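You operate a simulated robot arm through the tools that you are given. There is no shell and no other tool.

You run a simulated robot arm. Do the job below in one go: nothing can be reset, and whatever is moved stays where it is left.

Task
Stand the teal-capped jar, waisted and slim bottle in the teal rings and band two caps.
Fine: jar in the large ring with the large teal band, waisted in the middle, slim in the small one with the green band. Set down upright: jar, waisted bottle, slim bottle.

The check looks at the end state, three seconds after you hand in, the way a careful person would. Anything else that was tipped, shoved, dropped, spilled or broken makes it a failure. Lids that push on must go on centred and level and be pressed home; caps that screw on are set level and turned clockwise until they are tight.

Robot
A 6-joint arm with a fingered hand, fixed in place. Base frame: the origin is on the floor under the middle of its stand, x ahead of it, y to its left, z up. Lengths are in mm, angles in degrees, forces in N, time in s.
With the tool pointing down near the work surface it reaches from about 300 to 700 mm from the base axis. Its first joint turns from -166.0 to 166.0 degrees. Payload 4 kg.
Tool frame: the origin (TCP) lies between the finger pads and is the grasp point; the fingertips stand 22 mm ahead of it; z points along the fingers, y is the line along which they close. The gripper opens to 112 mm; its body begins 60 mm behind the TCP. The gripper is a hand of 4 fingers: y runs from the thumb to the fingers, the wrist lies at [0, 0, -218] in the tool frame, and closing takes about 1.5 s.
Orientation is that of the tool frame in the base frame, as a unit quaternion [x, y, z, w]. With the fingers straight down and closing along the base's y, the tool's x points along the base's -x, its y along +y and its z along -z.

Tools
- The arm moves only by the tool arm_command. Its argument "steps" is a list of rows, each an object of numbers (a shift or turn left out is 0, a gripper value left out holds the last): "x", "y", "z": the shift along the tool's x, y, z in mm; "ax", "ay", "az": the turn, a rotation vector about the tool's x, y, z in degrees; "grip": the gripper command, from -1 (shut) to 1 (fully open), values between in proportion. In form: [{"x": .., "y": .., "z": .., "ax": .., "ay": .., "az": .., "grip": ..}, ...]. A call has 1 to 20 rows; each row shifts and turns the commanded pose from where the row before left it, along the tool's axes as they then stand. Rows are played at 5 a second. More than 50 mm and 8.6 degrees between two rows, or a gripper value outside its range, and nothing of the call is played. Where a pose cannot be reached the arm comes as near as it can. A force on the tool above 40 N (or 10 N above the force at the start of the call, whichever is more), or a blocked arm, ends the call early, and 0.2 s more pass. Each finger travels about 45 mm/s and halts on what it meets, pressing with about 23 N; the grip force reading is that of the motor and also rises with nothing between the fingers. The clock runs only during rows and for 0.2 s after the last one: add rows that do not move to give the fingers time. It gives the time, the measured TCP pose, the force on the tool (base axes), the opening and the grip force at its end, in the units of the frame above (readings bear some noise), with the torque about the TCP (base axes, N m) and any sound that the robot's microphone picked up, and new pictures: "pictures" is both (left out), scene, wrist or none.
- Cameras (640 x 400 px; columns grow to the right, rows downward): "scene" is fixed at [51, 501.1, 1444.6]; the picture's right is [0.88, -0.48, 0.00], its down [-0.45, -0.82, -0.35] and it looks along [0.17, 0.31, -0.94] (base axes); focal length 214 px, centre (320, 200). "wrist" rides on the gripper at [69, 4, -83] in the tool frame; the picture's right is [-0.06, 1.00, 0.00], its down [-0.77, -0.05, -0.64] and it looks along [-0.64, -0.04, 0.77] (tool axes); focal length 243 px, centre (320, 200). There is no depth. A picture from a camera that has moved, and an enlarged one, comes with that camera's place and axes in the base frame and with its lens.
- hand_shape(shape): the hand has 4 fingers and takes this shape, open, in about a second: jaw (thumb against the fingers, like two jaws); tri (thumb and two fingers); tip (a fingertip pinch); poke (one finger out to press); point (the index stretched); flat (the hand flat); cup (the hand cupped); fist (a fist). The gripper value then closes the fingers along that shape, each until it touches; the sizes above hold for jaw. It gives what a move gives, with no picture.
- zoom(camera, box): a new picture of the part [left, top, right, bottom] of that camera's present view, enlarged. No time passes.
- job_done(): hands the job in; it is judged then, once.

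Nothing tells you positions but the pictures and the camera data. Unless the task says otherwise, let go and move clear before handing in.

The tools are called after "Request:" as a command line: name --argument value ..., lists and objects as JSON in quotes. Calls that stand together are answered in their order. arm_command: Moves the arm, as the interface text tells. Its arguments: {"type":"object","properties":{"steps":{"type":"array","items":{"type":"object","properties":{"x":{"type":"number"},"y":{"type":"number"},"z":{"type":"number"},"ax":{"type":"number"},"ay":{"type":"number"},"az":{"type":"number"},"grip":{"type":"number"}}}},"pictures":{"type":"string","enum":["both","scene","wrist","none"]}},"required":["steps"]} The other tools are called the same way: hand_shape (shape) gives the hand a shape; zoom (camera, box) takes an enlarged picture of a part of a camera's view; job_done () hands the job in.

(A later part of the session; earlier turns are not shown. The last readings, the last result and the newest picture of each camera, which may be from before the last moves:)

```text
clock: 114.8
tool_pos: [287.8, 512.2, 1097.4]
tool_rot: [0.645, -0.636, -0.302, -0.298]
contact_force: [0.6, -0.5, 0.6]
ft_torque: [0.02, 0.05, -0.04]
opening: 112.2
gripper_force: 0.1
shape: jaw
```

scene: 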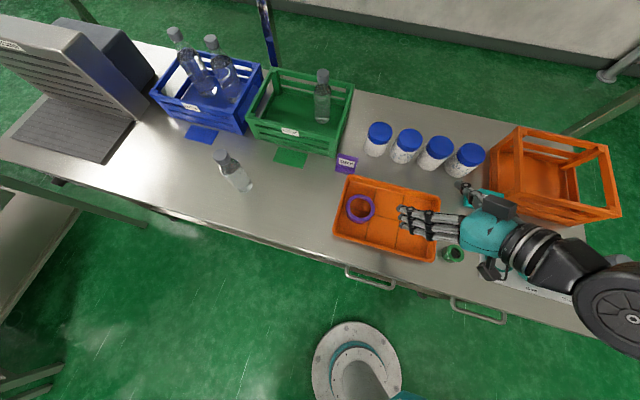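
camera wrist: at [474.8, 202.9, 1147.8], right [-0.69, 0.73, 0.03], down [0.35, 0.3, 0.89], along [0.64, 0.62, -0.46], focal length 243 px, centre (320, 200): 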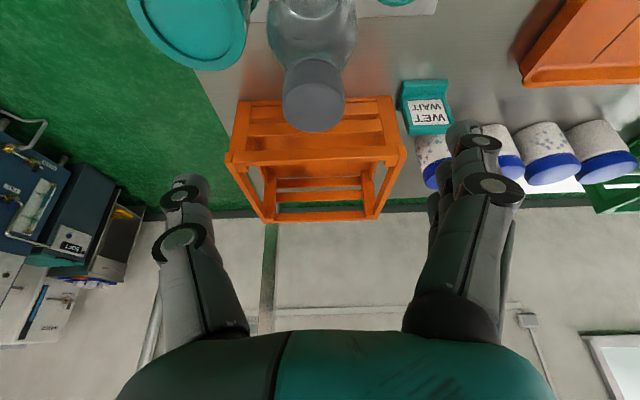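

Request:
arm_command --steps '[{"x": -12.2, "y": 33.8, "z": 21.2}, {"x": -12.2, "y": 33.8, "z": 21.2}, {"x": -12.2, "y": 33.8, "z": 21.2}, {"x": -12.2, "y": 33.8, "z": 21.2}, {"x": -12.2, "y": 33.8, "z": 21.2}, {"x": -12.2, "y": 33.8, "z": 21.2}, {"x": -12.2, "y": 33.8, "z": 21.2}, {"x": -12.2, "y": 33.8, "z": 21.2}, {"x": -12.2, "y": 33.8, "z": 21.2}, {}]' --pictures "both"

Request:
zoom --camera "wrist" --box '[200, 0, 440, 240]'

Request:
zoom --camera "scene" --box '[195, 135, 275, 205]'

```text
clock: 117.0
tool_pos: [-18.4, 726.4, 1059.4]
tool_rot: [0.645, -0.636, -0.301, -0.296]
contact_force: [0.2, 0.1, -0.6]
ft_torque: [0.01, 0.0, 0.03]
opening: 111.9
gripper_force: 0.0
shape: jaw
camera wrist: at [-20.6, 618.6, 1060.2], right [-1.0, 0.03, 0.05], down [0.05, 0.0, 1.0], along [0.03, 1.0, 0.0], focal length 243 px, centre (320, 200)
```

scene: 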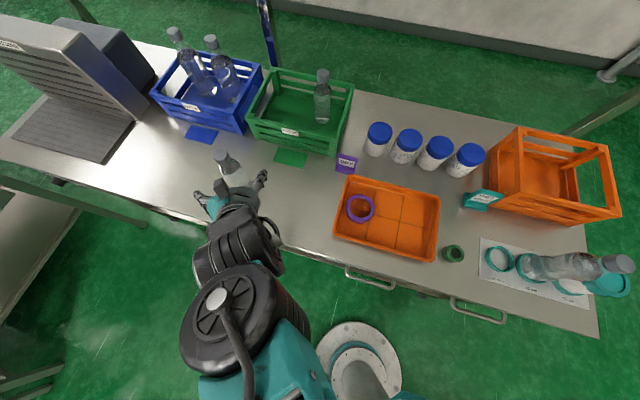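
wrist: 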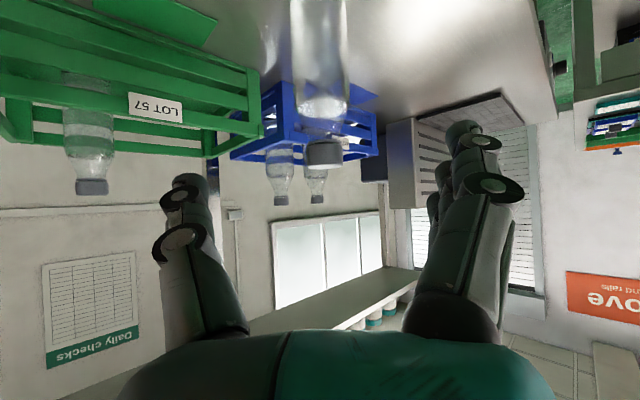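

```text
1.67 times, centred on (320, 120) of wrist
camera zoom: at [-20.6, 618.6, 1060.2], right [-1.0, 0.03, 0.05], down [0.05, 0.0, 1.0], along [0.03, 1.0, 0.0], focal length 404 px, centre (320, 333)
```

zoom: 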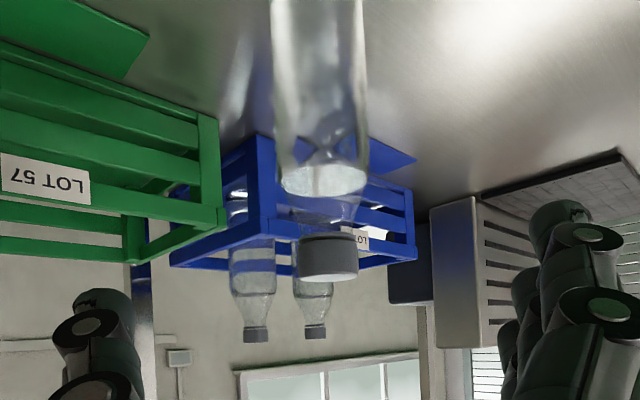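

```text
5.71 times, centred on (235, 170) of scene
camera zoom: at [51.0, 501.1, 1444.6], right [0.88, -0.48, 0.0], down [-0.45, -0.82, -0.35], along [0.17, 0.31, -0.94], focal length 1226 px, centre (806, 371)
```

zoom: 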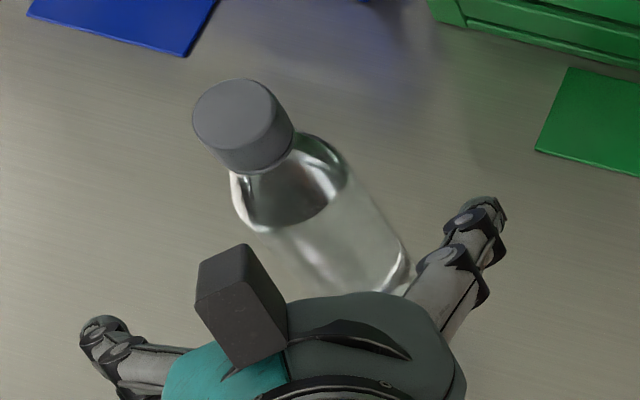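

The slim bottle is about 115 mm ahead: cap top z≈1027, straight body (about 51 mm) up to z≈963. I'll increase the tilt to 60° to grip the body below the shoulder, lower, and advance partway.

Request:
arm_command --steps '[{"ay": -5}, {"ay": -5}, {"x": 18.6, "y": 1.7, "z": 10.7}, {"x": 18.6, "z": 10.7}, {"z": 25}, {"z": 25}, {"z": 20}, {}]' --pictures "both"

Request:
zoom --camera "wrist" --box '[200, 0, 440, 300]'

```text
clock: 118.8
tool_pos: [-23.1, 784.7, 981.2]
tool_rot: [0.616, -0.609, -0.356, -0.351]
contact_force: [0.3, -0.3, 0.0]
ft_torque: [0.01, 0.0, 0.01]
opening: 111.7
gripper_force: 0.0
shape: jaw
camera wrist: at [-25.0, 678.5, 962.7], right [-1.0, 0.02, 0.06], down [0.05, -0.17, 0.98], along [0.03, 0.98, 0.17], focal length 243 px, centre (320, 200)
```

scene: 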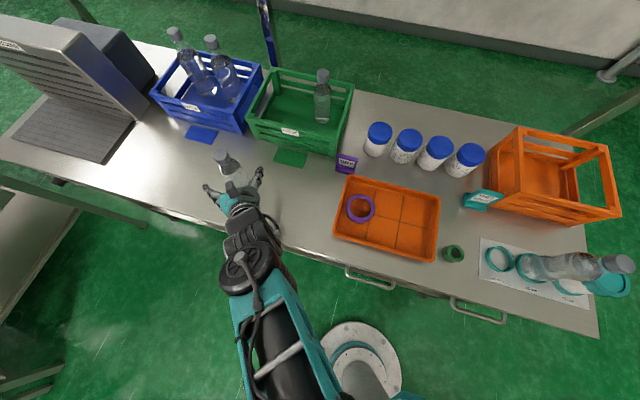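
wrist: 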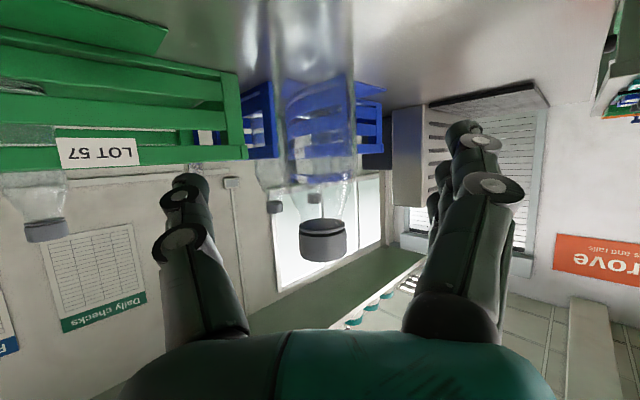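

```text
1.33 times, centred on (320, 150) of wrist
camera zoom: at [-25.0, 678.5, 962.7], right [-1.0, 0.02, 0.06], down [0.05, -0.17, 0.98], along [0.03, 0.98, 0.17], focal length 324 px, centre (320, 267)
```

zoom: 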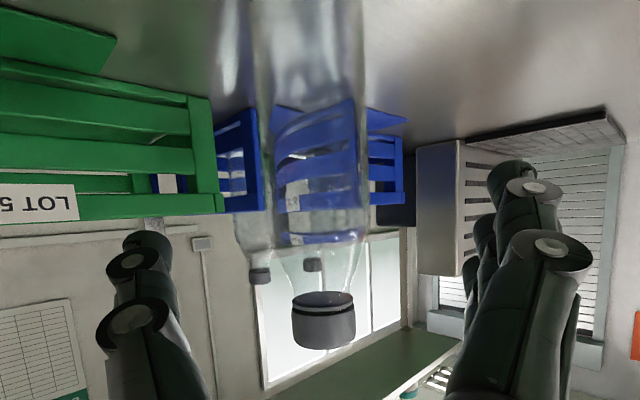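

The bottle is about 57 mm ahead and 3 mm to the thumb side. I'll correct and advance the rest of the way.

Request:
arm_command --steps '[{"y": -3, "z": 20}, {"z": 20}, {"x": -0.5, "z": 12}, {"x": -0.5, "z": 11}, {}]' --pictures "both"

Request:
zoom --camera "scene" --box '[195, 135, 275, 205]'

```text
clock: 120.0
tool_pos: [-19.4, 841.3, 949.7]
tool_rot: [0.616, -0.608, -0.356, -0.351]
contact_force: [1.0, -0.3, 0.2]
ft_torque: [-0.01, -0.01, 0.0]
opening: 111.8
gripper_force: 0.1
shape: jaw
camera wrist: at [-22.8, 736.1, 931.4], right [-1.0, 0.02, 0.06], down [0.05, -0.17, 0.98], along [0.03, 0.98, 0.17], focal length 243 px, centre (320, 200)
```

scene: 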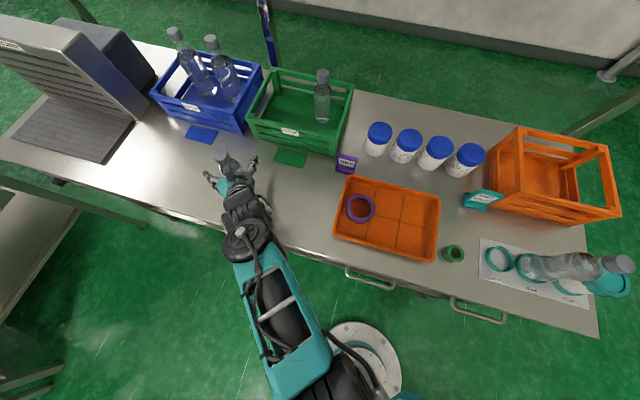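
wrist: 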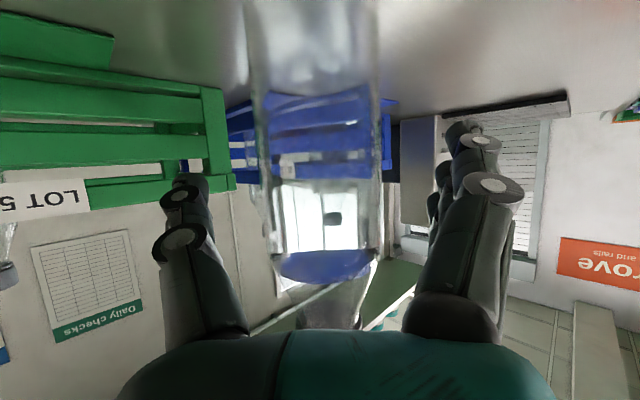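

```text
5.71 times, centred on (235, 170) of scene
camera zoom: at [51.0, 501.1, 1444.6], right [0.88, -0.48, 0.0], down [-0.45, -0.82, -0.35], along [0.17, 0.31, -0.94], focal length 1226 px, centre (806, 371)
```

zoom: 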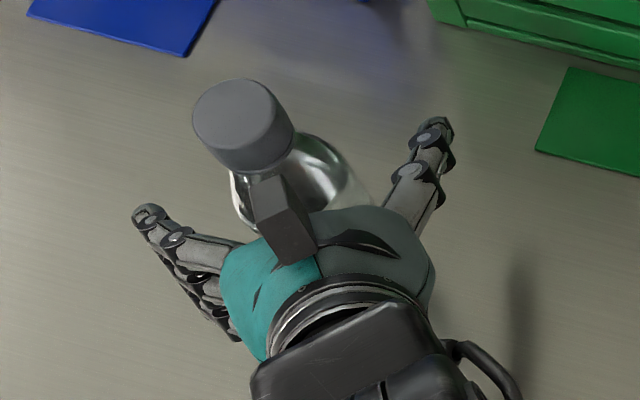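

The fingers straddle the straight body just below the shoulder, centred within about 2 mm. Closing gradually.

Request:
arm_command --steps '[{"grip": 0.6}, {"grip": 0.4}, {"grip": 0.2}, {"grip": 0.05}, {}, {}]' --pictures "wrist"

```text
clock: 121.4
tool_pos: [-20.2, 842.6, 949.2]
tool_rot: [0.617, -0.608, -0.357, -0.35]
contact_force: [-0.1, 0.4, 0.5]
ft_torque: [-0.02, 0.04, 0.0]
opening: 59.7
gripper_force: 0.0
shape: jaw
camera wrist: at [-22.8, 736.0, 931.5], right [-1.0, 0.02, 0.06], down [0.05, -0.17, 0.98], along [0.03, 0.98, 0.17], focal length 243 px, centre (320, 200)
```

wrist: 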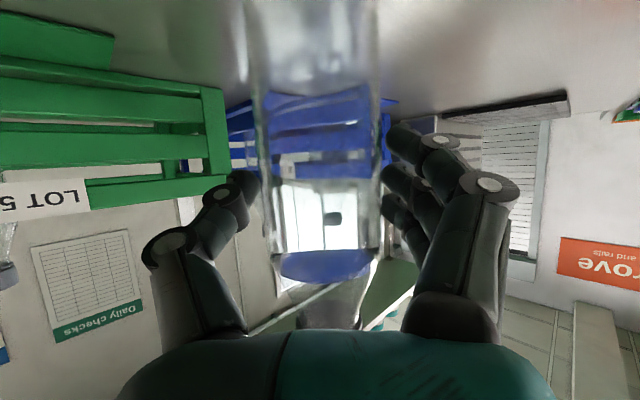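

Request:
arm_command --steps '[{"grip": -0.05}, {"grip": -0.15}, {"grip": -0.25}, {"grip": -0.4}, {"grip": -1}, {}]' --pictures "wrist"

```text
clock: 122.8
tool_pos: [-19.5, 842.7, 950.6]
tool_rot: [0.616, -0.608, -0.357, -0.352]
contact_force: [-0.3, -0.3, 0.1]
ft_torque: [-0.07, 0.01, -0.03]
opening: 36.9
gripper_force: 22.4
shape: jaw
camera wrist: at [-22.7, 736.0, 931.6], right [-1.0, 0.02, 0.06], down [0.05, -0.17, 0.98], along [0.03, 0.98, 0.17], focal length 243 px, centre (320, 200)
```

wrist: 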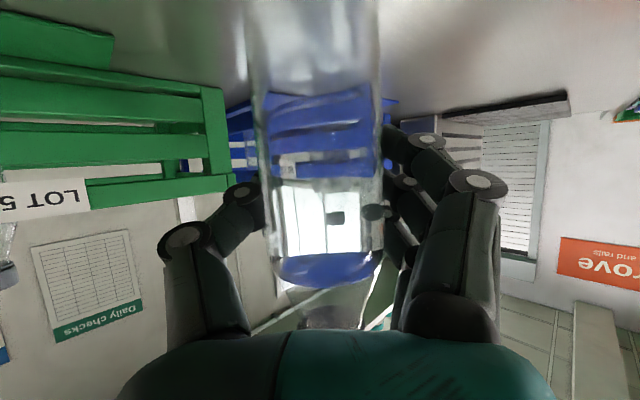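

Gripped and steady. Test lift.

Request:
arm_command --steps '[{"x": -6.9, "z": -4}, {"x": -13, "z": -7.5}, {"x": -13, "z": -7.5}, {}]' --pictures "both"

Request:
zoom --camera "scene" --box '[195, 125, 275, 195]'

```text
clock: 123.8
tool_pos: [-17.7, 842.3, 989.6]
tool_rot: [0.616, -0.609, -0.356, -0.351]
contact_force: [-0.8, -0.1, -2.2]
ft_torque: [-0.01, -0.02, -0.04]
opening: 34.0
gripper_force: 22.6
shape: jaw
camera wrist: at [-20.4, 736.5, 970.9], right [-1.0, 0.02, 0.06], down [0.05, -0.17, 0.98], along [0.03, 0.98, 0.17], focal length 243 px, centre (320, 200)
```

scene: 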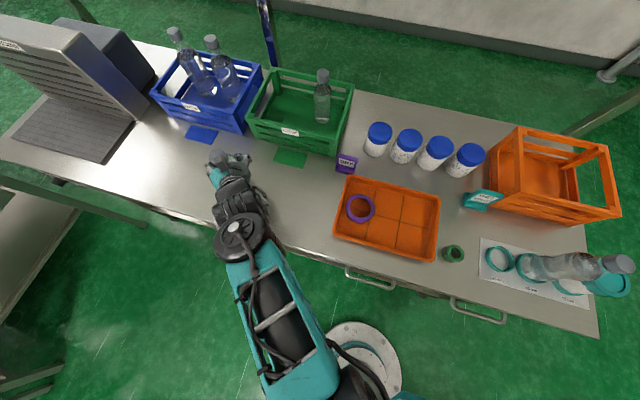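
wrist: 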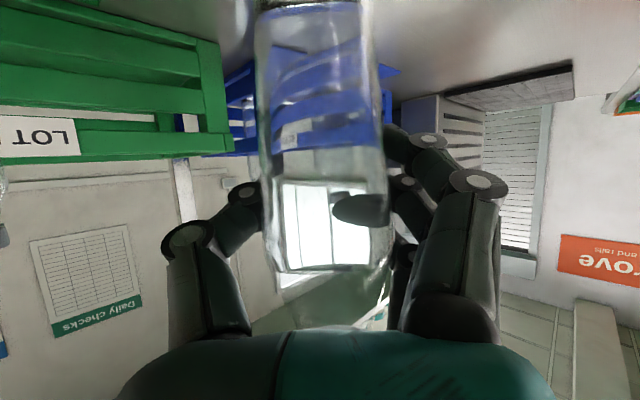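

```text
5.71 times, centred on (235, 160) of scene
camera zoom: at [51.0, 501.1, 1444.6], right [0.88, -0.48, 0.0], down [-0.45, -0.82, -0.35], along [0.17, 0.31, -0.94], focal length 1226 px, centre (806, 429)
```

zoom: 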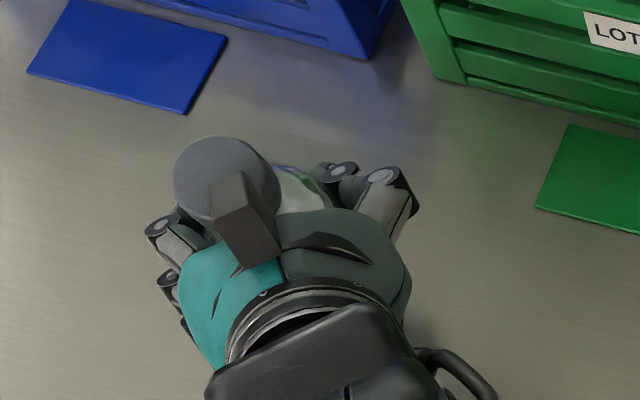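

The slim bottle is held at about 2.2 N of weight. I'll lift it clear, carry it inward, then turn the hand about the vertical so the thumb and fingers will clear the waisted bottle when placing.

Request:
arm_command --steps '[{"x": -21.7, "z": -12.5}, {"x": 18.3, "y": -31.3, "z": -31.7}, {"x": 18.3, "y": -31.3, "z": -31.7}, {"x": 18.3, "y": -31.3, "z": -31.7}, {"x": 18.3, "y": -31.3, "z": -31.7}, {"x": 18.3, "y": -31.3, "z": -31.7}, {"x": 18.3, "y": -31.3, "z": -31.7}, {"x": 18.3, "y": -31.3, "z": -31.7}, {"x": 18.3, "y": -31.3, "z": -31.7}, {"x": 18.3, "y": -31.3, "z": -31.7}, {"x": 18.3, "y": -31.3, "z": -31.7}, {}]' --pictures "both"

```text
clock: 126.4
tool_pos: [296.0, 481.5, 1014.0]
tool_rot: [0.617, -0.608, -0.357, -0.351]
contact_force: [0.0, -0.2, -2.2]
ft_torque: [0.01, -0.03, 0.03]
opening: 33.2
gripper_force: 22.8
shape: jaw
camera wrist: at [294.8, 375.0, 995.3], right [-1.0, 0.02, 0.06], down [0.05, -0.17, 0.98], along [0.03, 0.98, 0.17], focal length 243 px, centre (320, 200)
```

scene: 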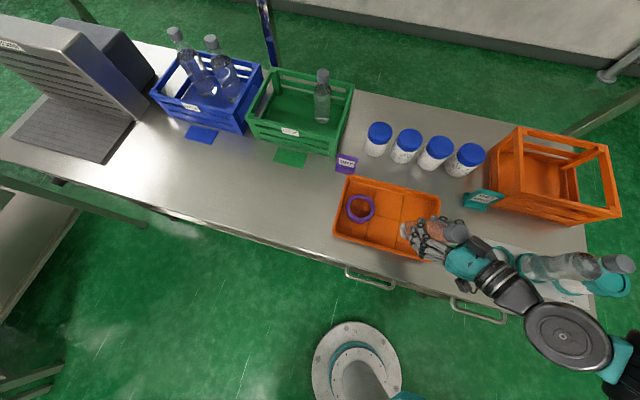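
wrist: 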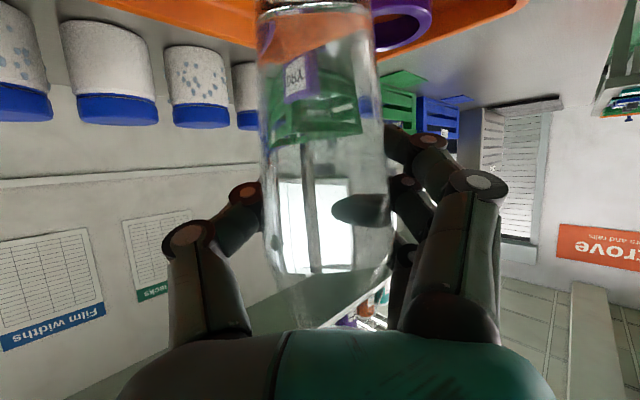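

Request:
arm_command --steps '[{"ax": 6.55, "az": 3.78}, {"ax": 6.55, "az": 3.78}, {"ax": 6.55, "az": 3.78}, {"ax": 6.55, "az": 3.78}, {"ax": 6.55, "az": 3.78}, {"ax": 6.55, "az": 3.78}, {"ax": 6.55, "az": 3.78}, {"ax": 6.55, "az": 3.78}, {"ax": 6.55, "az": 3.78}, {"ax": 6.55, "az": 3.78}, {"ax": 6.55, "az": 3.78}, {"ax": 6.55, "az": 3.78}, {}]' --pictures "both"

```text
clock: 129.2
tool_pos: [299.1, 478.2, 1015.1]
tool_rot: [0.001, 0.866, 0.0, 0.5]
contact_force: [-0.8, 0.4, -2.5]
ft_torque: [0.0, -0.01, 0.0]
opening: 33.1
gripper_force: 23.5
shape: jaw
camera wrist: at [192.5, 483.2, 995.9], right [0.03, 1.0, 0.06], down [-0.17, -0.05, 0.98], along [0.98, -0.04, 0.17], focal length 243 px, centre (320, 200)
```

scene: 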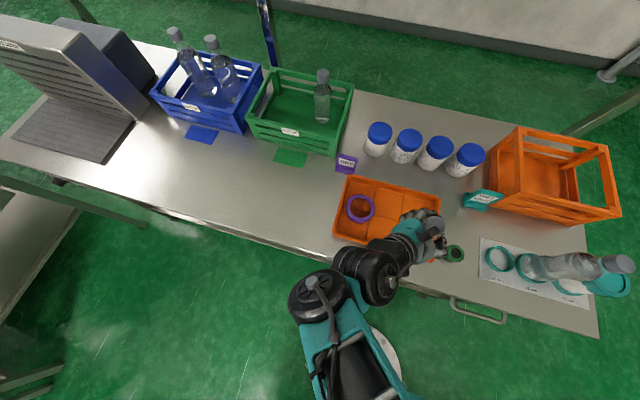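
wrist: 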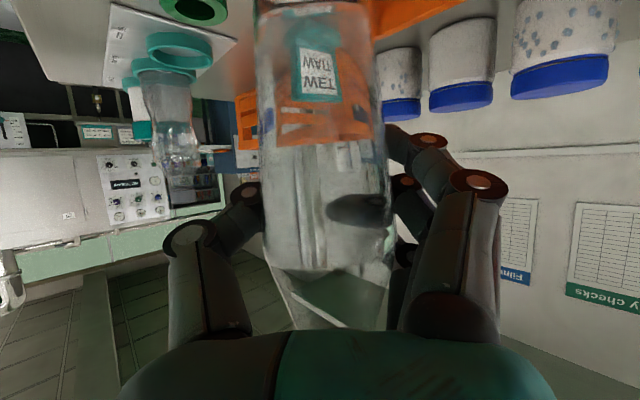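

The hand is now at yaw 0°, with the bottle hanging near-vertical. I'll move toward the 56 mm ring, stopping short to measure.

Request:
arm_command --steps '[{"x": -17.1, "y": -26.6, "z": 29.6}, {"x": -17.1, "y": -26.6, "z": 29.6}, {"x": -17.1, "y": -26.6, "z": 29.6}, {"x": -17.1, "y": -26.6, "z": 29.6}, {"x": -17.1, "y": -26.6, "z": 29.6}, {}]' --pictures "both"

Request:
zoom --camera "scene" --box '[470, 215, 590, 295]'

Request:
zoom --camera "wrist" --box '[120, 0, 440, 260]'

```text
clock: 130.6
tool_pos: [469.7, 343.5, 1013.0]
tool_rot: [-0.001, 0.866, 0.002, 0.5]
contact_force: [-0.7, -0.4, -2.5]
ft_torque: [0.01, -0.03, -0.02]
opening: 32.9
gripper_force: 23.2
shape: jaw
camera wrist: at [362.8, 347.9, 993.8], right [0.03, 1.0, 0.06], down [-0.17, -0.05, 0.98], along [0.98, -0.04, 0.17], focal length 243 px, centre (320, 200)
```

scene: 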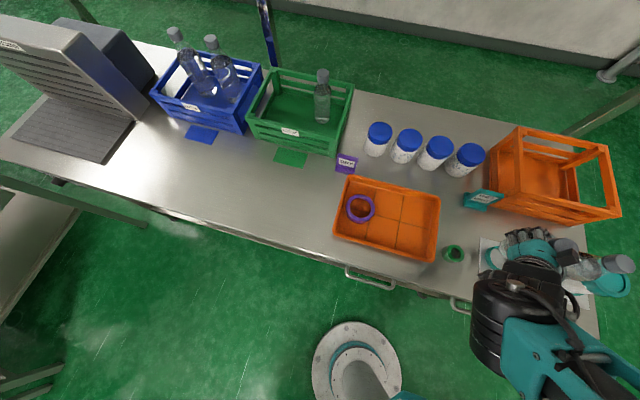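
wrist: 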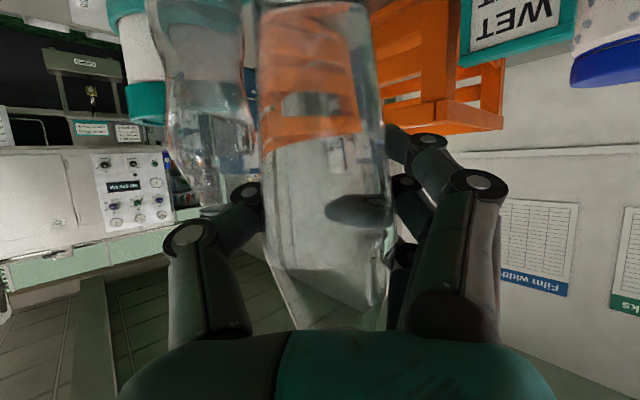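

```text
5.00 times, centred on (530, 255) of scene
camera zoom: at [51.0, 501.1, 1444.6], right [0.88, -0.48, 0.0], down [-0.45, -0.82, -0.35], along [0.17, 0.31, -0.94], focal length 1072 px, centre (-730, -75)
```

zoom: 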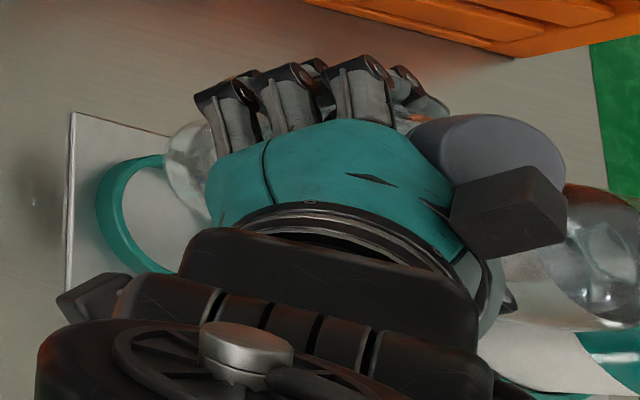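

```text
1.54 times, centred on (280, 130) of wrist
camera zoom: at [362.8, 347.9, 993.8], right [0.03, 1.0, 0.06], down [-0.17, -0.05, 0.98], along [0.98, -0.04, 0.17], focal length 373 px, centre (382, 308)
```

zoom: 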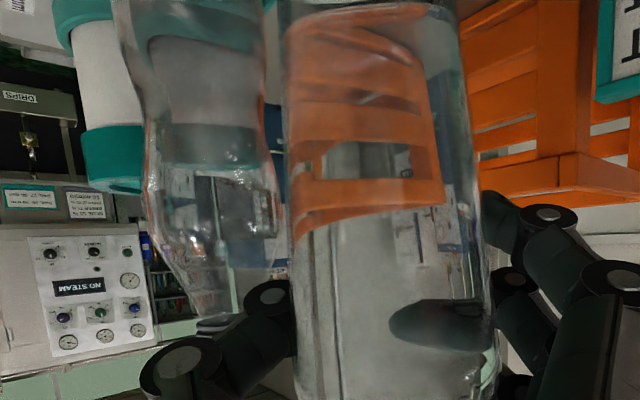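

Request:
zoom --camera "scene" --box '[480, 230, 530, 275]'

Request:
zoom --camera "wrist" --box '[230, 0, 410, 120]'

```text
8.89 times, centred on (505, 252) of scene
camera zoom: at [51.0, 501.1, 1444.6], right [0.88, -0.48, 0.0], down [-0.45, -0.82, -0.35], along [0.17, 0.31, -0.94], focal length 1906 px, centre (-1324, -267)
```

zoom: 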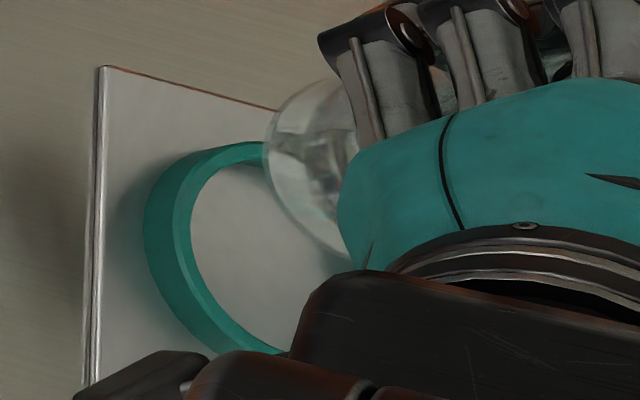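

```text
3.33 times, centred on (320, 60) of wrist
camera zoom: at [362.8, 347.9, 993.8], right [0.03, 1.0, 0.06], down [-0.17, -0.05, 0.98], along [0.98, -0.04, 0.17], focal length 809 px, centre (320, 667)
```

zoom: 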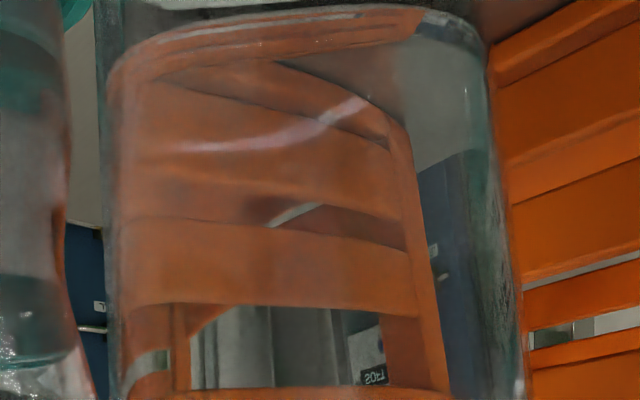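

I need a precise reading of how the bottle sits in the hand before lowering, so I'll zoom on its edges.

Request:
zoom --camera "wrist" --box '[230, 100, 410, 220]'

Request:
zoom --camera "wrist" --box '[230, 200, 410, 340]'

```text
3.33 times, centred on (320, 160) of wrist
camera zoom: at [362.8, 347.9, 993.8], right [0.03, 1.0, 0.06], down [-0.17, -0.05, 0.98], along [0.98, -0.04, 0.17], focal length 809 px, centre (320, 333)
```

zoom: 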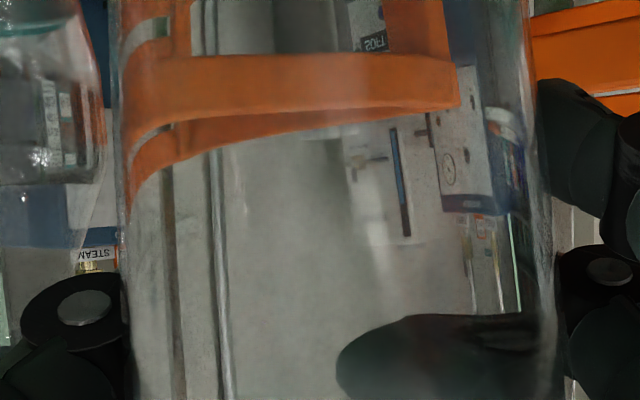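

```text
2.86 times, centred on (320, 270) of wrist
camera zoom: at [362.8, 347.9, 993.8], right [0.03, 1.0, 0.06], down [-0.17, -0.05, 0.98], along [0.98, -0.04, 0.17], focal length 693 px, centre (320, 0)
```

zoom: 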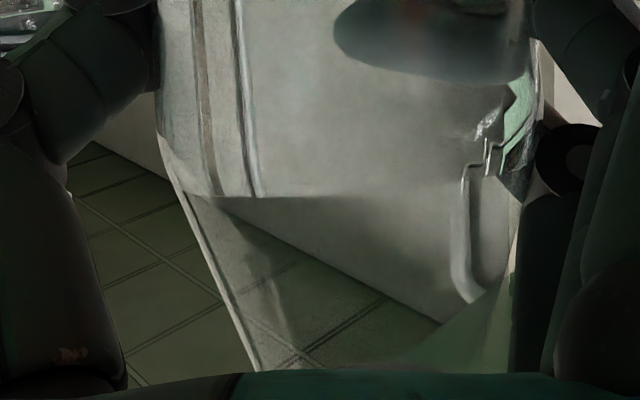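

The bottle has tilted about 13.8° in the grip, base outward. I'll rotate the hand back by that amount so the bottle hangs vertical, then verify.

Request:
arm_command --steps '[{"ay": 6.9}, {"ay": 6.9}, {}]' --pictures "both"

Request:
zoom --camera "wrist" --box '[230, 0, 410, 120]'

Request:
zoom --camera "wrist" --box '[230, 100, 410, 220]'

Request:
zoom --camera "scene" --box '[470, 215, 590, 295]'

```text
clock: 131.4
tool_pos: [468.9, 344.6, 1013.0]
tool_rot: [0.0, 0.92, 0.0, 0.392]
contact_force: [-0.1, -0.4, -2.8]
ft_torque: [-0.02, -0.03, -0.03]
opening: 32.7
gripper_force: 23.0
shape: jaw
camera wrist: at [361.7, 349.4, 1020.7], right [0.04, 1.0, 0.05], down [0.07, -0.05, 1.0], along [1.0, -0.04, -0.07], focal length 243 px, centre (320, 200)
```

scene: 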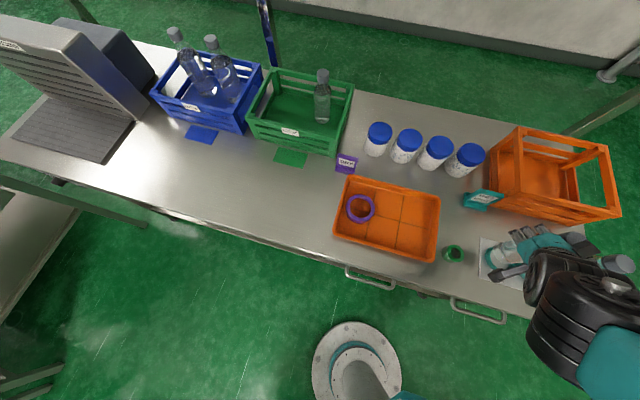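
wrist: 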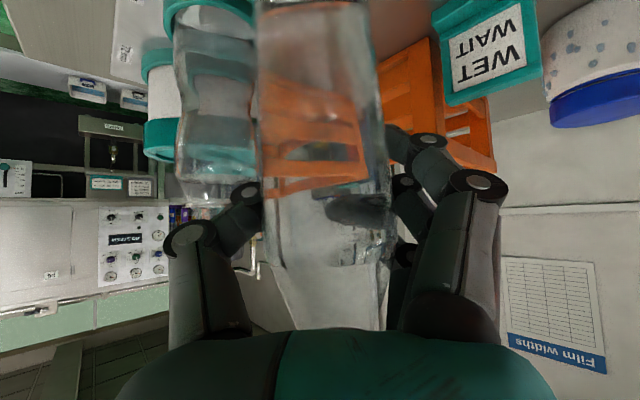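

```text
3.33 times, centred on (320, 60) of wrist
camera zoom: at [361.7, 349.4, 1020.7], right [0.04, 1.0, 0.05], down [0.07, -0.05, 1.0], along [1.0, -0.04, -0.07], focal length 809 px, centre (320, 667)
```

zoom: 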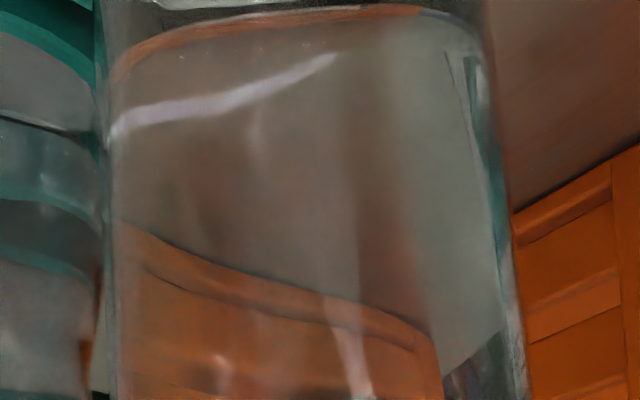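

```text
3.33 times, centred on (320, 160) of wrist
camera zoom: at [361.7, 349.4, 1020.7], right [0.04, 1.0, 0.05], down [0.07, -0.05, 1.0], along [1.0, -0.04, -0.07], focal length 809 px, centre (320, 333)
```

zoom: 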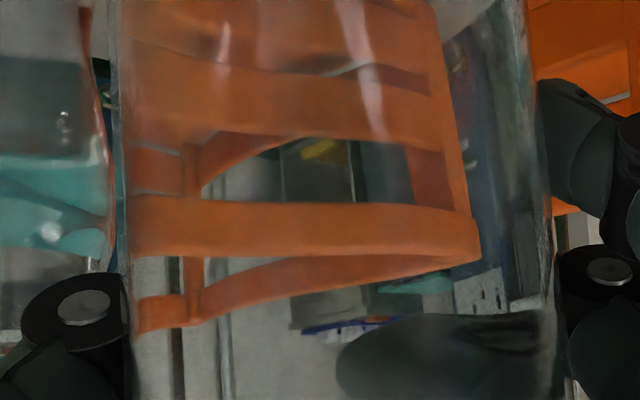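

```text
5.00 times, centred on (530, 255) of scene
camera zoom: at [51.0, 501.1, 1444.6], right [0.88, -0.48, 0.0], down [-0.45, -0.82, -0.35], along [0.17, 0.31, -0.94], focal length 1072 px, centre (-730, -75)
```

zoom: 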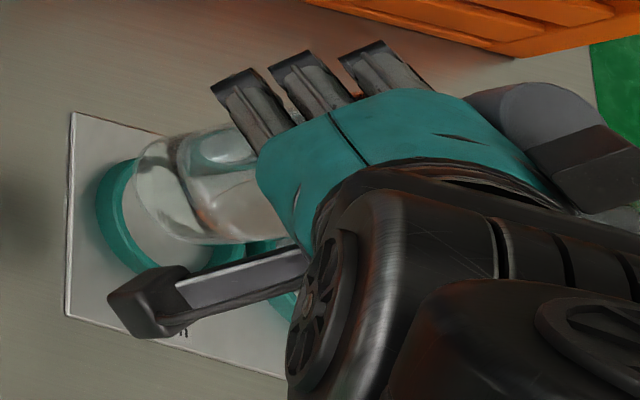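

The bottle now hangs vertically. I'll shift over the 56 mm ring and lower to roughly 15 mm above it.

Request:
arm_command --steps '[{"x": -8.2, "y": -9.5, "z": 8.5}, {"x": -8.2, "y": -9.5, "z": 8.6}, {"x": 14.4, "z": 13.8}, {"x": 14.4, "z": 13.8}, {}]' --pictures "both"

Request:
zoom --camera "scene" --box '[475, 225, 545, 285]'

Request:
zoom --camera "wrist" --box '[160, 0, 440, 180]'

```text
clock: 132.6
tool_pos: [493.1, 326.5, 974.1]
tool_rot: [-0.001, 0.92, 0.002, 0.392]
contact_force: [0.3, -0.6, -2.6]
ft_torque: [0.02, -0.02, 0.01]
opening: 32.6
gripper_force: 23.4
shape: jaw
camera wrist: at [385.8, 330.8, 981.3], right [0.04, 1.0, 0.05], down [0.07, -0.05, 1.0], along [1.0, -0.04, -0.07], focal length 243 px, centre (320, 200)
```

scene: 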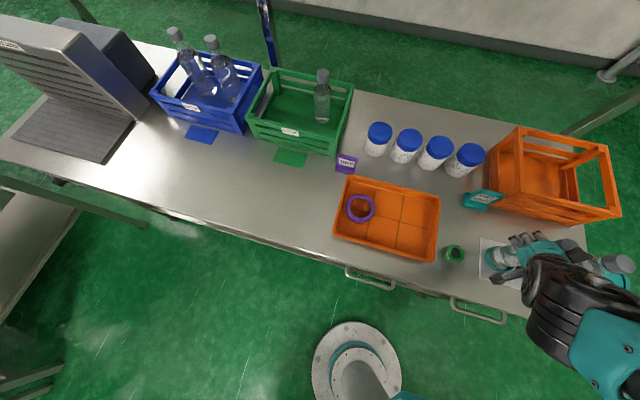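
wrist: 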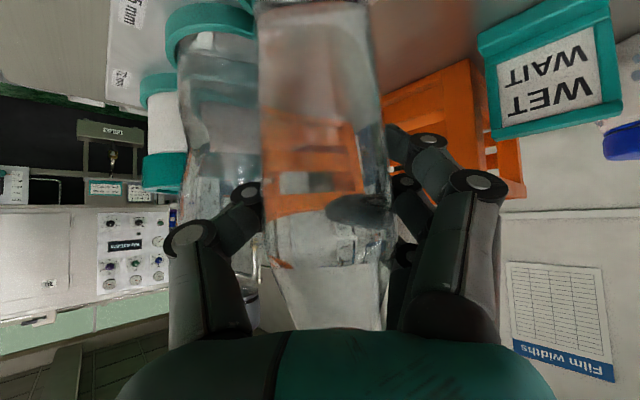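

```text
6.67 times, centred on (510, 255) of scene
camera zoom: at [51.0, 501.1, 1444.6], right [0.88, -0.48, 0.0], down [-0.45, -0.82, -0.35], along [0.17, 0.31, -0.94], focal length 1430 px, centre (-947, -167)
```

zoom: 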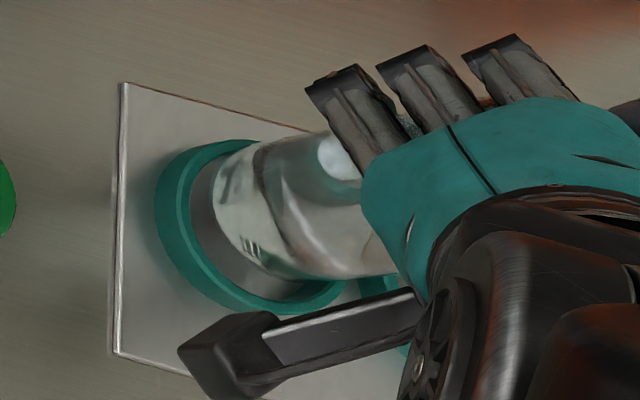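

```text
2.22 times, centred on (300, 90) of wrist
camera zoom: at [385.8, 330.8, 981.3], right [0.04, 1.0, 0.05], down [0.07, -0.05, 1.0], along [1.0, -0.04, -0.07], focal length 539 px, centre (364, 444)
```

zoom: 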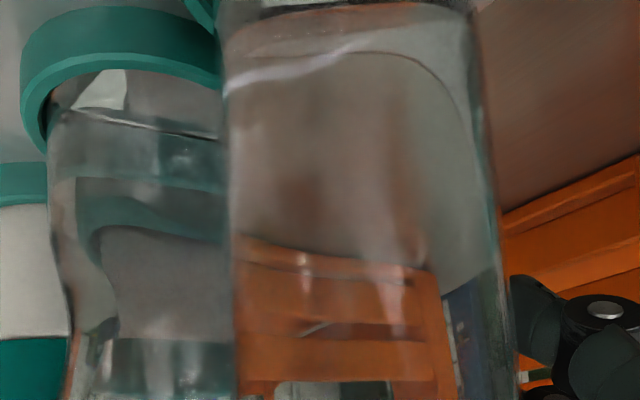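

Request:
zoom --camera "wrist" --box '[240, 0, 390, 60]'

Request:
zoom --camera "scene" --box '[485, 240, 525, 275]'

```text
4.27 times, centred on (315, 30) of wrist
camera zoom: at [385.8, 330.8, 981.3], right [0.04, 1.0, 0.05], down [0.07, -0.05, 1.0], along [1.0, -0.04, -0.07], focal length 1035 px, centre (341, 925)
```

zoom: 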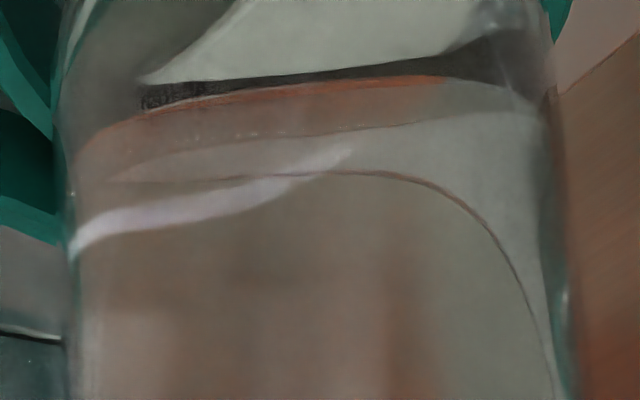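

```text
11.43 times, centred on (505, 258) of scene
camera zoom: at [51.0, 501.1, 1444.6], right [0.88, -0.48, 0.0], down [-0.45, -0.82, -0.35], along [0.17, 0.31, -0.94], focal length 2451 px, centre (-1794, -457)
```

zoom: 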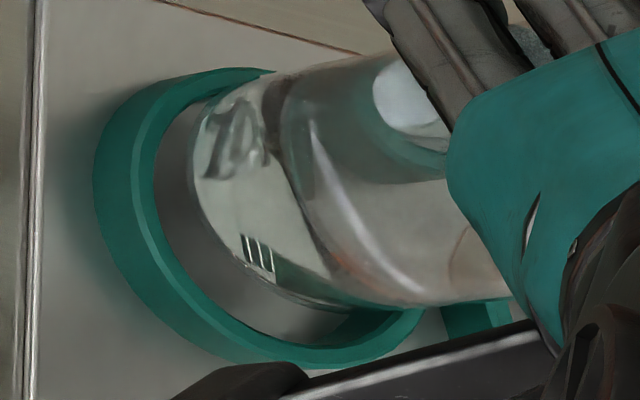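

The fixed view shows the base about 4 mm too far from the robot side. I'll shift by that and lower a little more for a direct comparison.

Request:
arm_command --steps '[{"x": 0.3, "y": -3.6, "z": -0.3}, {"x": 2.2, "z": 2.1}, {"x": 2.2, "z": 2.1}, {}]' --pictures "wrist"

Request:
zoom --camera "scene" --box '[485, 240, 525, 275]'

```text
clock: 133.6
tool_pos: [493.1, 322.0, 968.2]
tool_rot: [0.0, 0.92, 0.0, 0.392]
contact_force: [0.2, 0.3, -2.9]
ft_torque: [-0.06, -0.02, 0.0]
opening: 33.0
gripper_force: 23.3
shape: jaw
camera wrist: at [385.8, 326.4, 975.1], right [0.04, 1.0, 0.05], down [0.07, -0.05, 1.0], along [1.0, -0.04, -0.07], focal length 243 px, centre (320, 200)
```

wrist: 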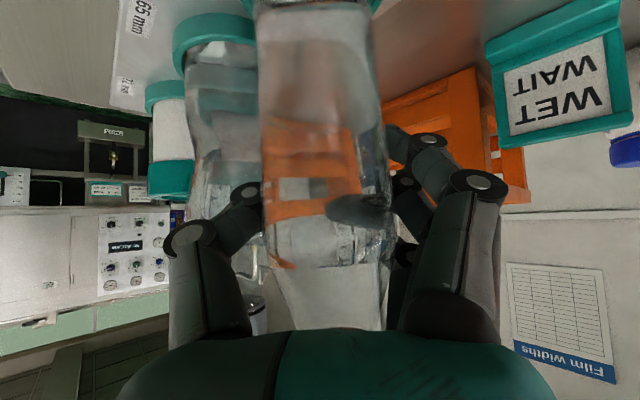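

```text
11.43 times, centred on (505, 258) of scene
camera zoom: at [51.0, 501.1, 1444.6], right [0.88, -0.48, 0.0], down [-0.45, -0.82, -0.35], along [0.17, 0.31, -0.94], focal length 2451 px, centre (-1794, -457)
```

zoom: 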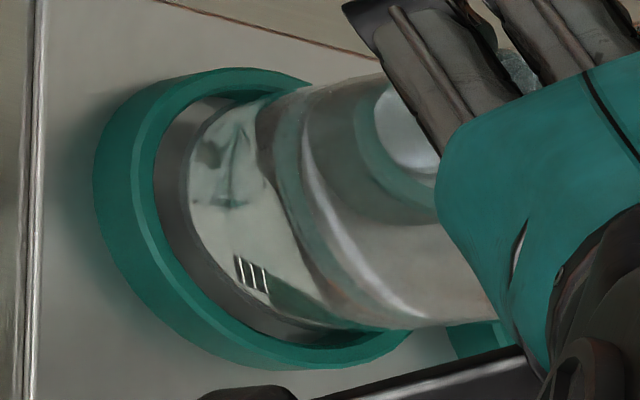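

It looks nearly centred now. A tiny shift, then lowering 4 mm while watching the force.

Request:
arm_command --steps '[{"y": -0.7}, {"x": 1.44, "z": 1.38}, {"x": 1.44, "z": 1.38}, {}]' --pictures "none"

Request:
zoom --camera "scene" --box '[485, 240, 525, 275]'

```text
clock: 134.6
tool_pos: [491.8, 322.5, 963.5]
tool_rot: [0.0, 0.92, 0.0, 0.393]
contact_force: [-0.6, 0.1, -4.1]
ft_torque: [0.06, 0.01, -0.01]
opening: 32.9
gripper_force: 23.0
shape: jaw
```

```text
11.43 times, centred on (505, 258) of scene
camera zoom: at [51.0, 501.1, 1444.6], right [0.88, -0.48, 0.0], down [-0.45, -0.82, -0.35], along [0.17, 0.31, -0.94], focal length 2451 px, centre (-1794, -457)
```

zoom: 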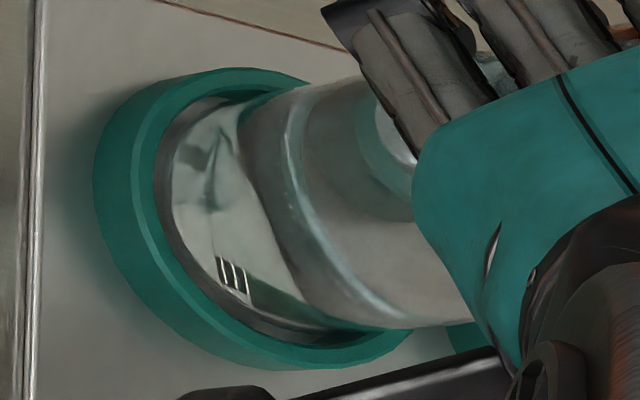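

Centred. I'll lower further into the ring.

Request:
arm_command --steps '[{"x": 1.44, "z": 1.38}, {"x": 1.44, "z": 1.38}, {"x": 1.44, "z": 1.38}, {}]' --pictures "none"

Request:
zoom --camera "scene" --box '[485, 240, 525, 275]'

```text
clock: 135.6
tool_pos: [493.7, 323.0, 957.6]
tool_rot: [-0.001, 0.92, 0.001, 0.392]
contact_force: [-0.2, -0.2, -0.7]
ft_torque: [0.03, 0.05, 0.02]
opening: 32.6
gripper_force: 22.7
shape: jaw
```

```text
11.43 times, centred on (505, 258) of scene
camera zoom: at [51.0, 501.1, 1444.6], right [0.88, -0.48, 0.0], down [-0.45, -0.82, -0.35], along [0.17, 0.31, -0.94], focal length 2451 px, centre (-1794, -457)
```

zoom: 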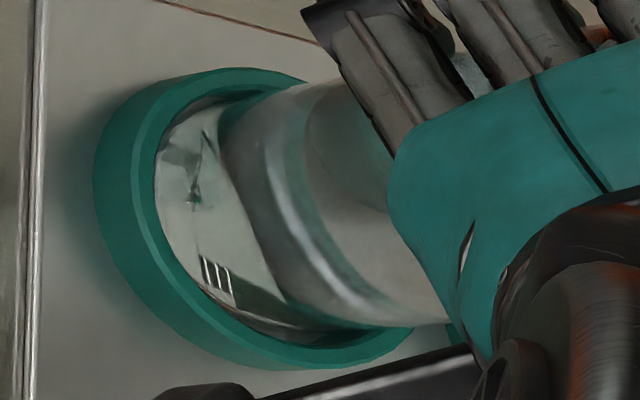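

Request:
arm_command --steps '[{"x": 0.72, "z": 0.69}, {"x": 0.72, "z": 0.69}, {}]' --pictures "none"

Request:
zoom --camera "scene" --box '[485, 240, 525, 275]'

```text
clock: 136.4
tool_pos: [494.5, 320.6, 956.0]
tool_rot: [0.0, 0.919, 0.001, 0.394]
contact_force: [4.2, -0.6, 13.5]
ft_torque: [0.1, -0.02, -0.01]
opening: 32.7
gripper_force: 23.0
shape: jaw
```

```text
11.43 times, centred on (505, 258) of scene
camera zoom: at [51.0, 501.1, 1444.6], right [0.88, -0.48, 0.0], down [-0.45, -0.82, -0.35], along [0.17, 0.31, -0.94], focal length 2451 px, centre (-1794, -457)
```

zoom: 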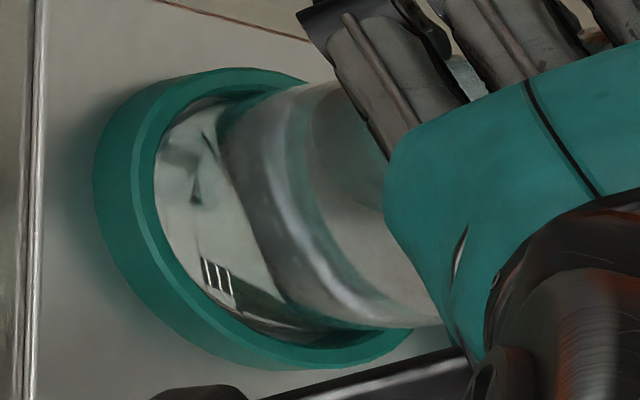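

Request:
arm_command --steps '[{}]' --pictures "both"

Request:
zoom --camera "wrist" --box '[160, 0, 440, 180]'

Request:
zoom --camera "scene" --box '[470, 215, 600, 295]'

```text
clock: 136.8
tool_pos: [492.8, 321.9, 957.0]
tool_rot: [0.0, 0.92, 0.001, 0.393]
contact_force: [5.0, -1.0, 14.7]
ft_torque: [0.15, 0.03, 0.0]
opening: 33.0
gripper_force: 23.6
shape: jaw
camera wrist: at [385.9, 326.7, 963.5], right [0.04, 1.0, 0.05], down [0.06, -0.05, 1.0], along [1.0, -0.04, -0.07], focal length 243 px, centre (320, 200)
```

scene: 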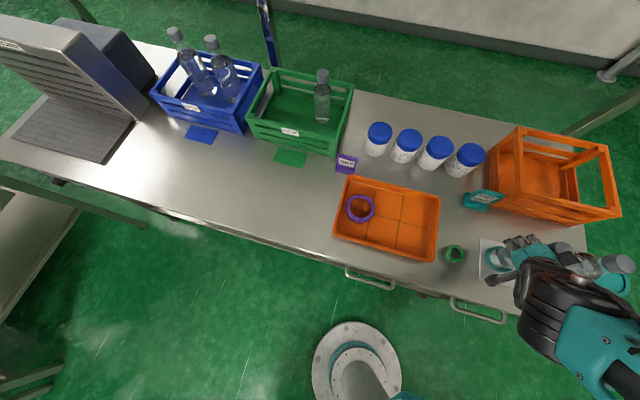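
wrist: 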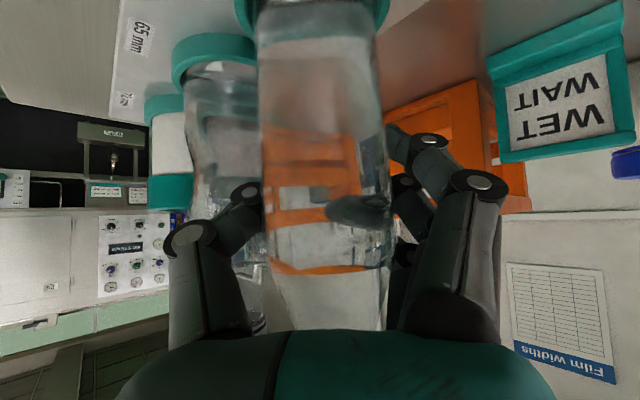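

```text
2.22 times, centred on (300, 90) of wrist
camera zoom: at [385.9, 326.7, 963.5], right [0.04, 1.0, 0.05], down [0.06, -0.05, 1.0], along [1.0, -0.04, -0.07], focal length 539 px, centre (364, 444)
```

zoom: 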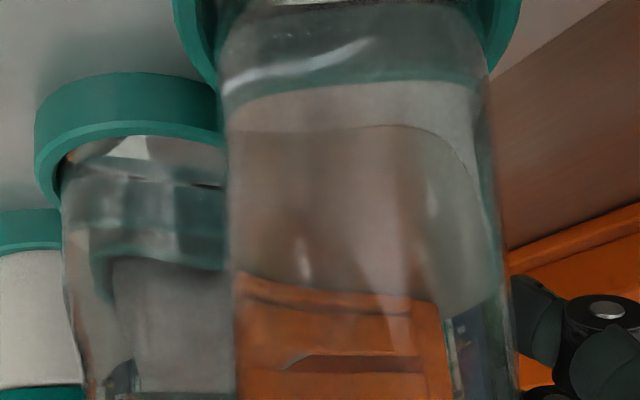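

```text
4.92 times, centred on (535, 255) of scene
camera zoom: at [51.0, 501.1, 1444.6], right [0.88, -0.48, 0.0], down [-0.45, -0.82, -0.35], along [0.17, 0.31, -0.94], focal length 1056 px, centre (-738, -71)
```

zoom: 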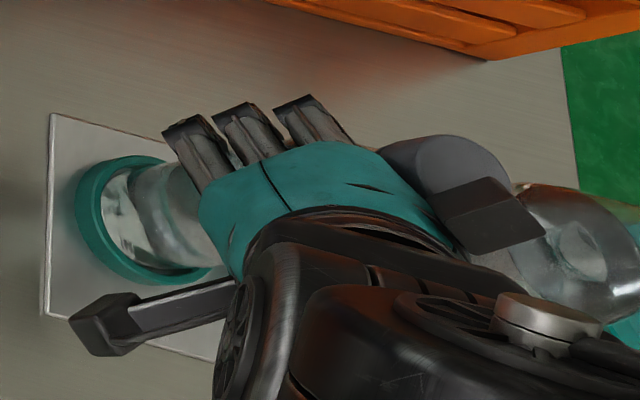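

Request:
arm_command --steps '[{"x": -0.7, "y": -0.8, "z": 0.72}, {}]' --pictures "none"

Request:
arm_command --steps '[{"x": 0.72, "z": 0.69}, {}]' --pictures "none"

Request:
zoom --camera "scene" --box '[485, 240, 525, 275]'

```text
clock: 137.4
tool_pos: [492.7, 321.7, 955.9]
tool_rot: [-0.001, 0.92, 0.002, 0.393]
contact_force: [3.8, -0.1, 13.2]
ft_torque: [0.24, 0.0, -0.04]
opening: 33.0
gripper_force: 23.1
shape: jaw
```

```text
clock: 138.0
tool_pos: [494.7, 321.9, 955.4]
tool_rot: [0.001, 0.92, 0.001, 0.393]
contact_force: [6.1, -0.6, 19.2]
ft_torque: [0.22, -0.05, -0.07]
opening: 33.1
gripper_force: 23.0
shape: jaw
```

```text
11.43 times, centred on (505, 258) of scene
camera zoom: at [51.0, 501.1, 1444.6], right [0.88, -0.48, 0.0], down [-0.45, -0.82, -0.35], along [0.17, 0.31, -0.94], focal length 2451 px, centre (-1794, -457)
```

zoom: 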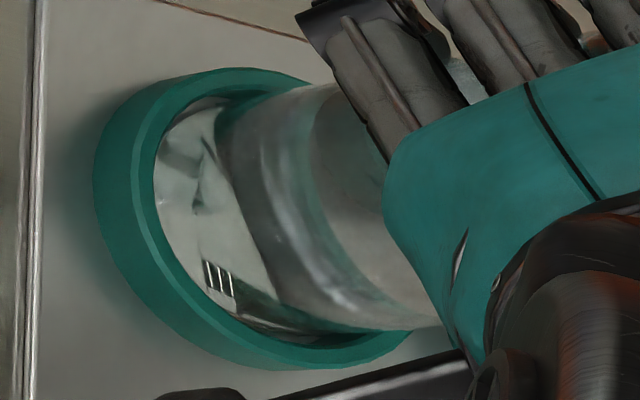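

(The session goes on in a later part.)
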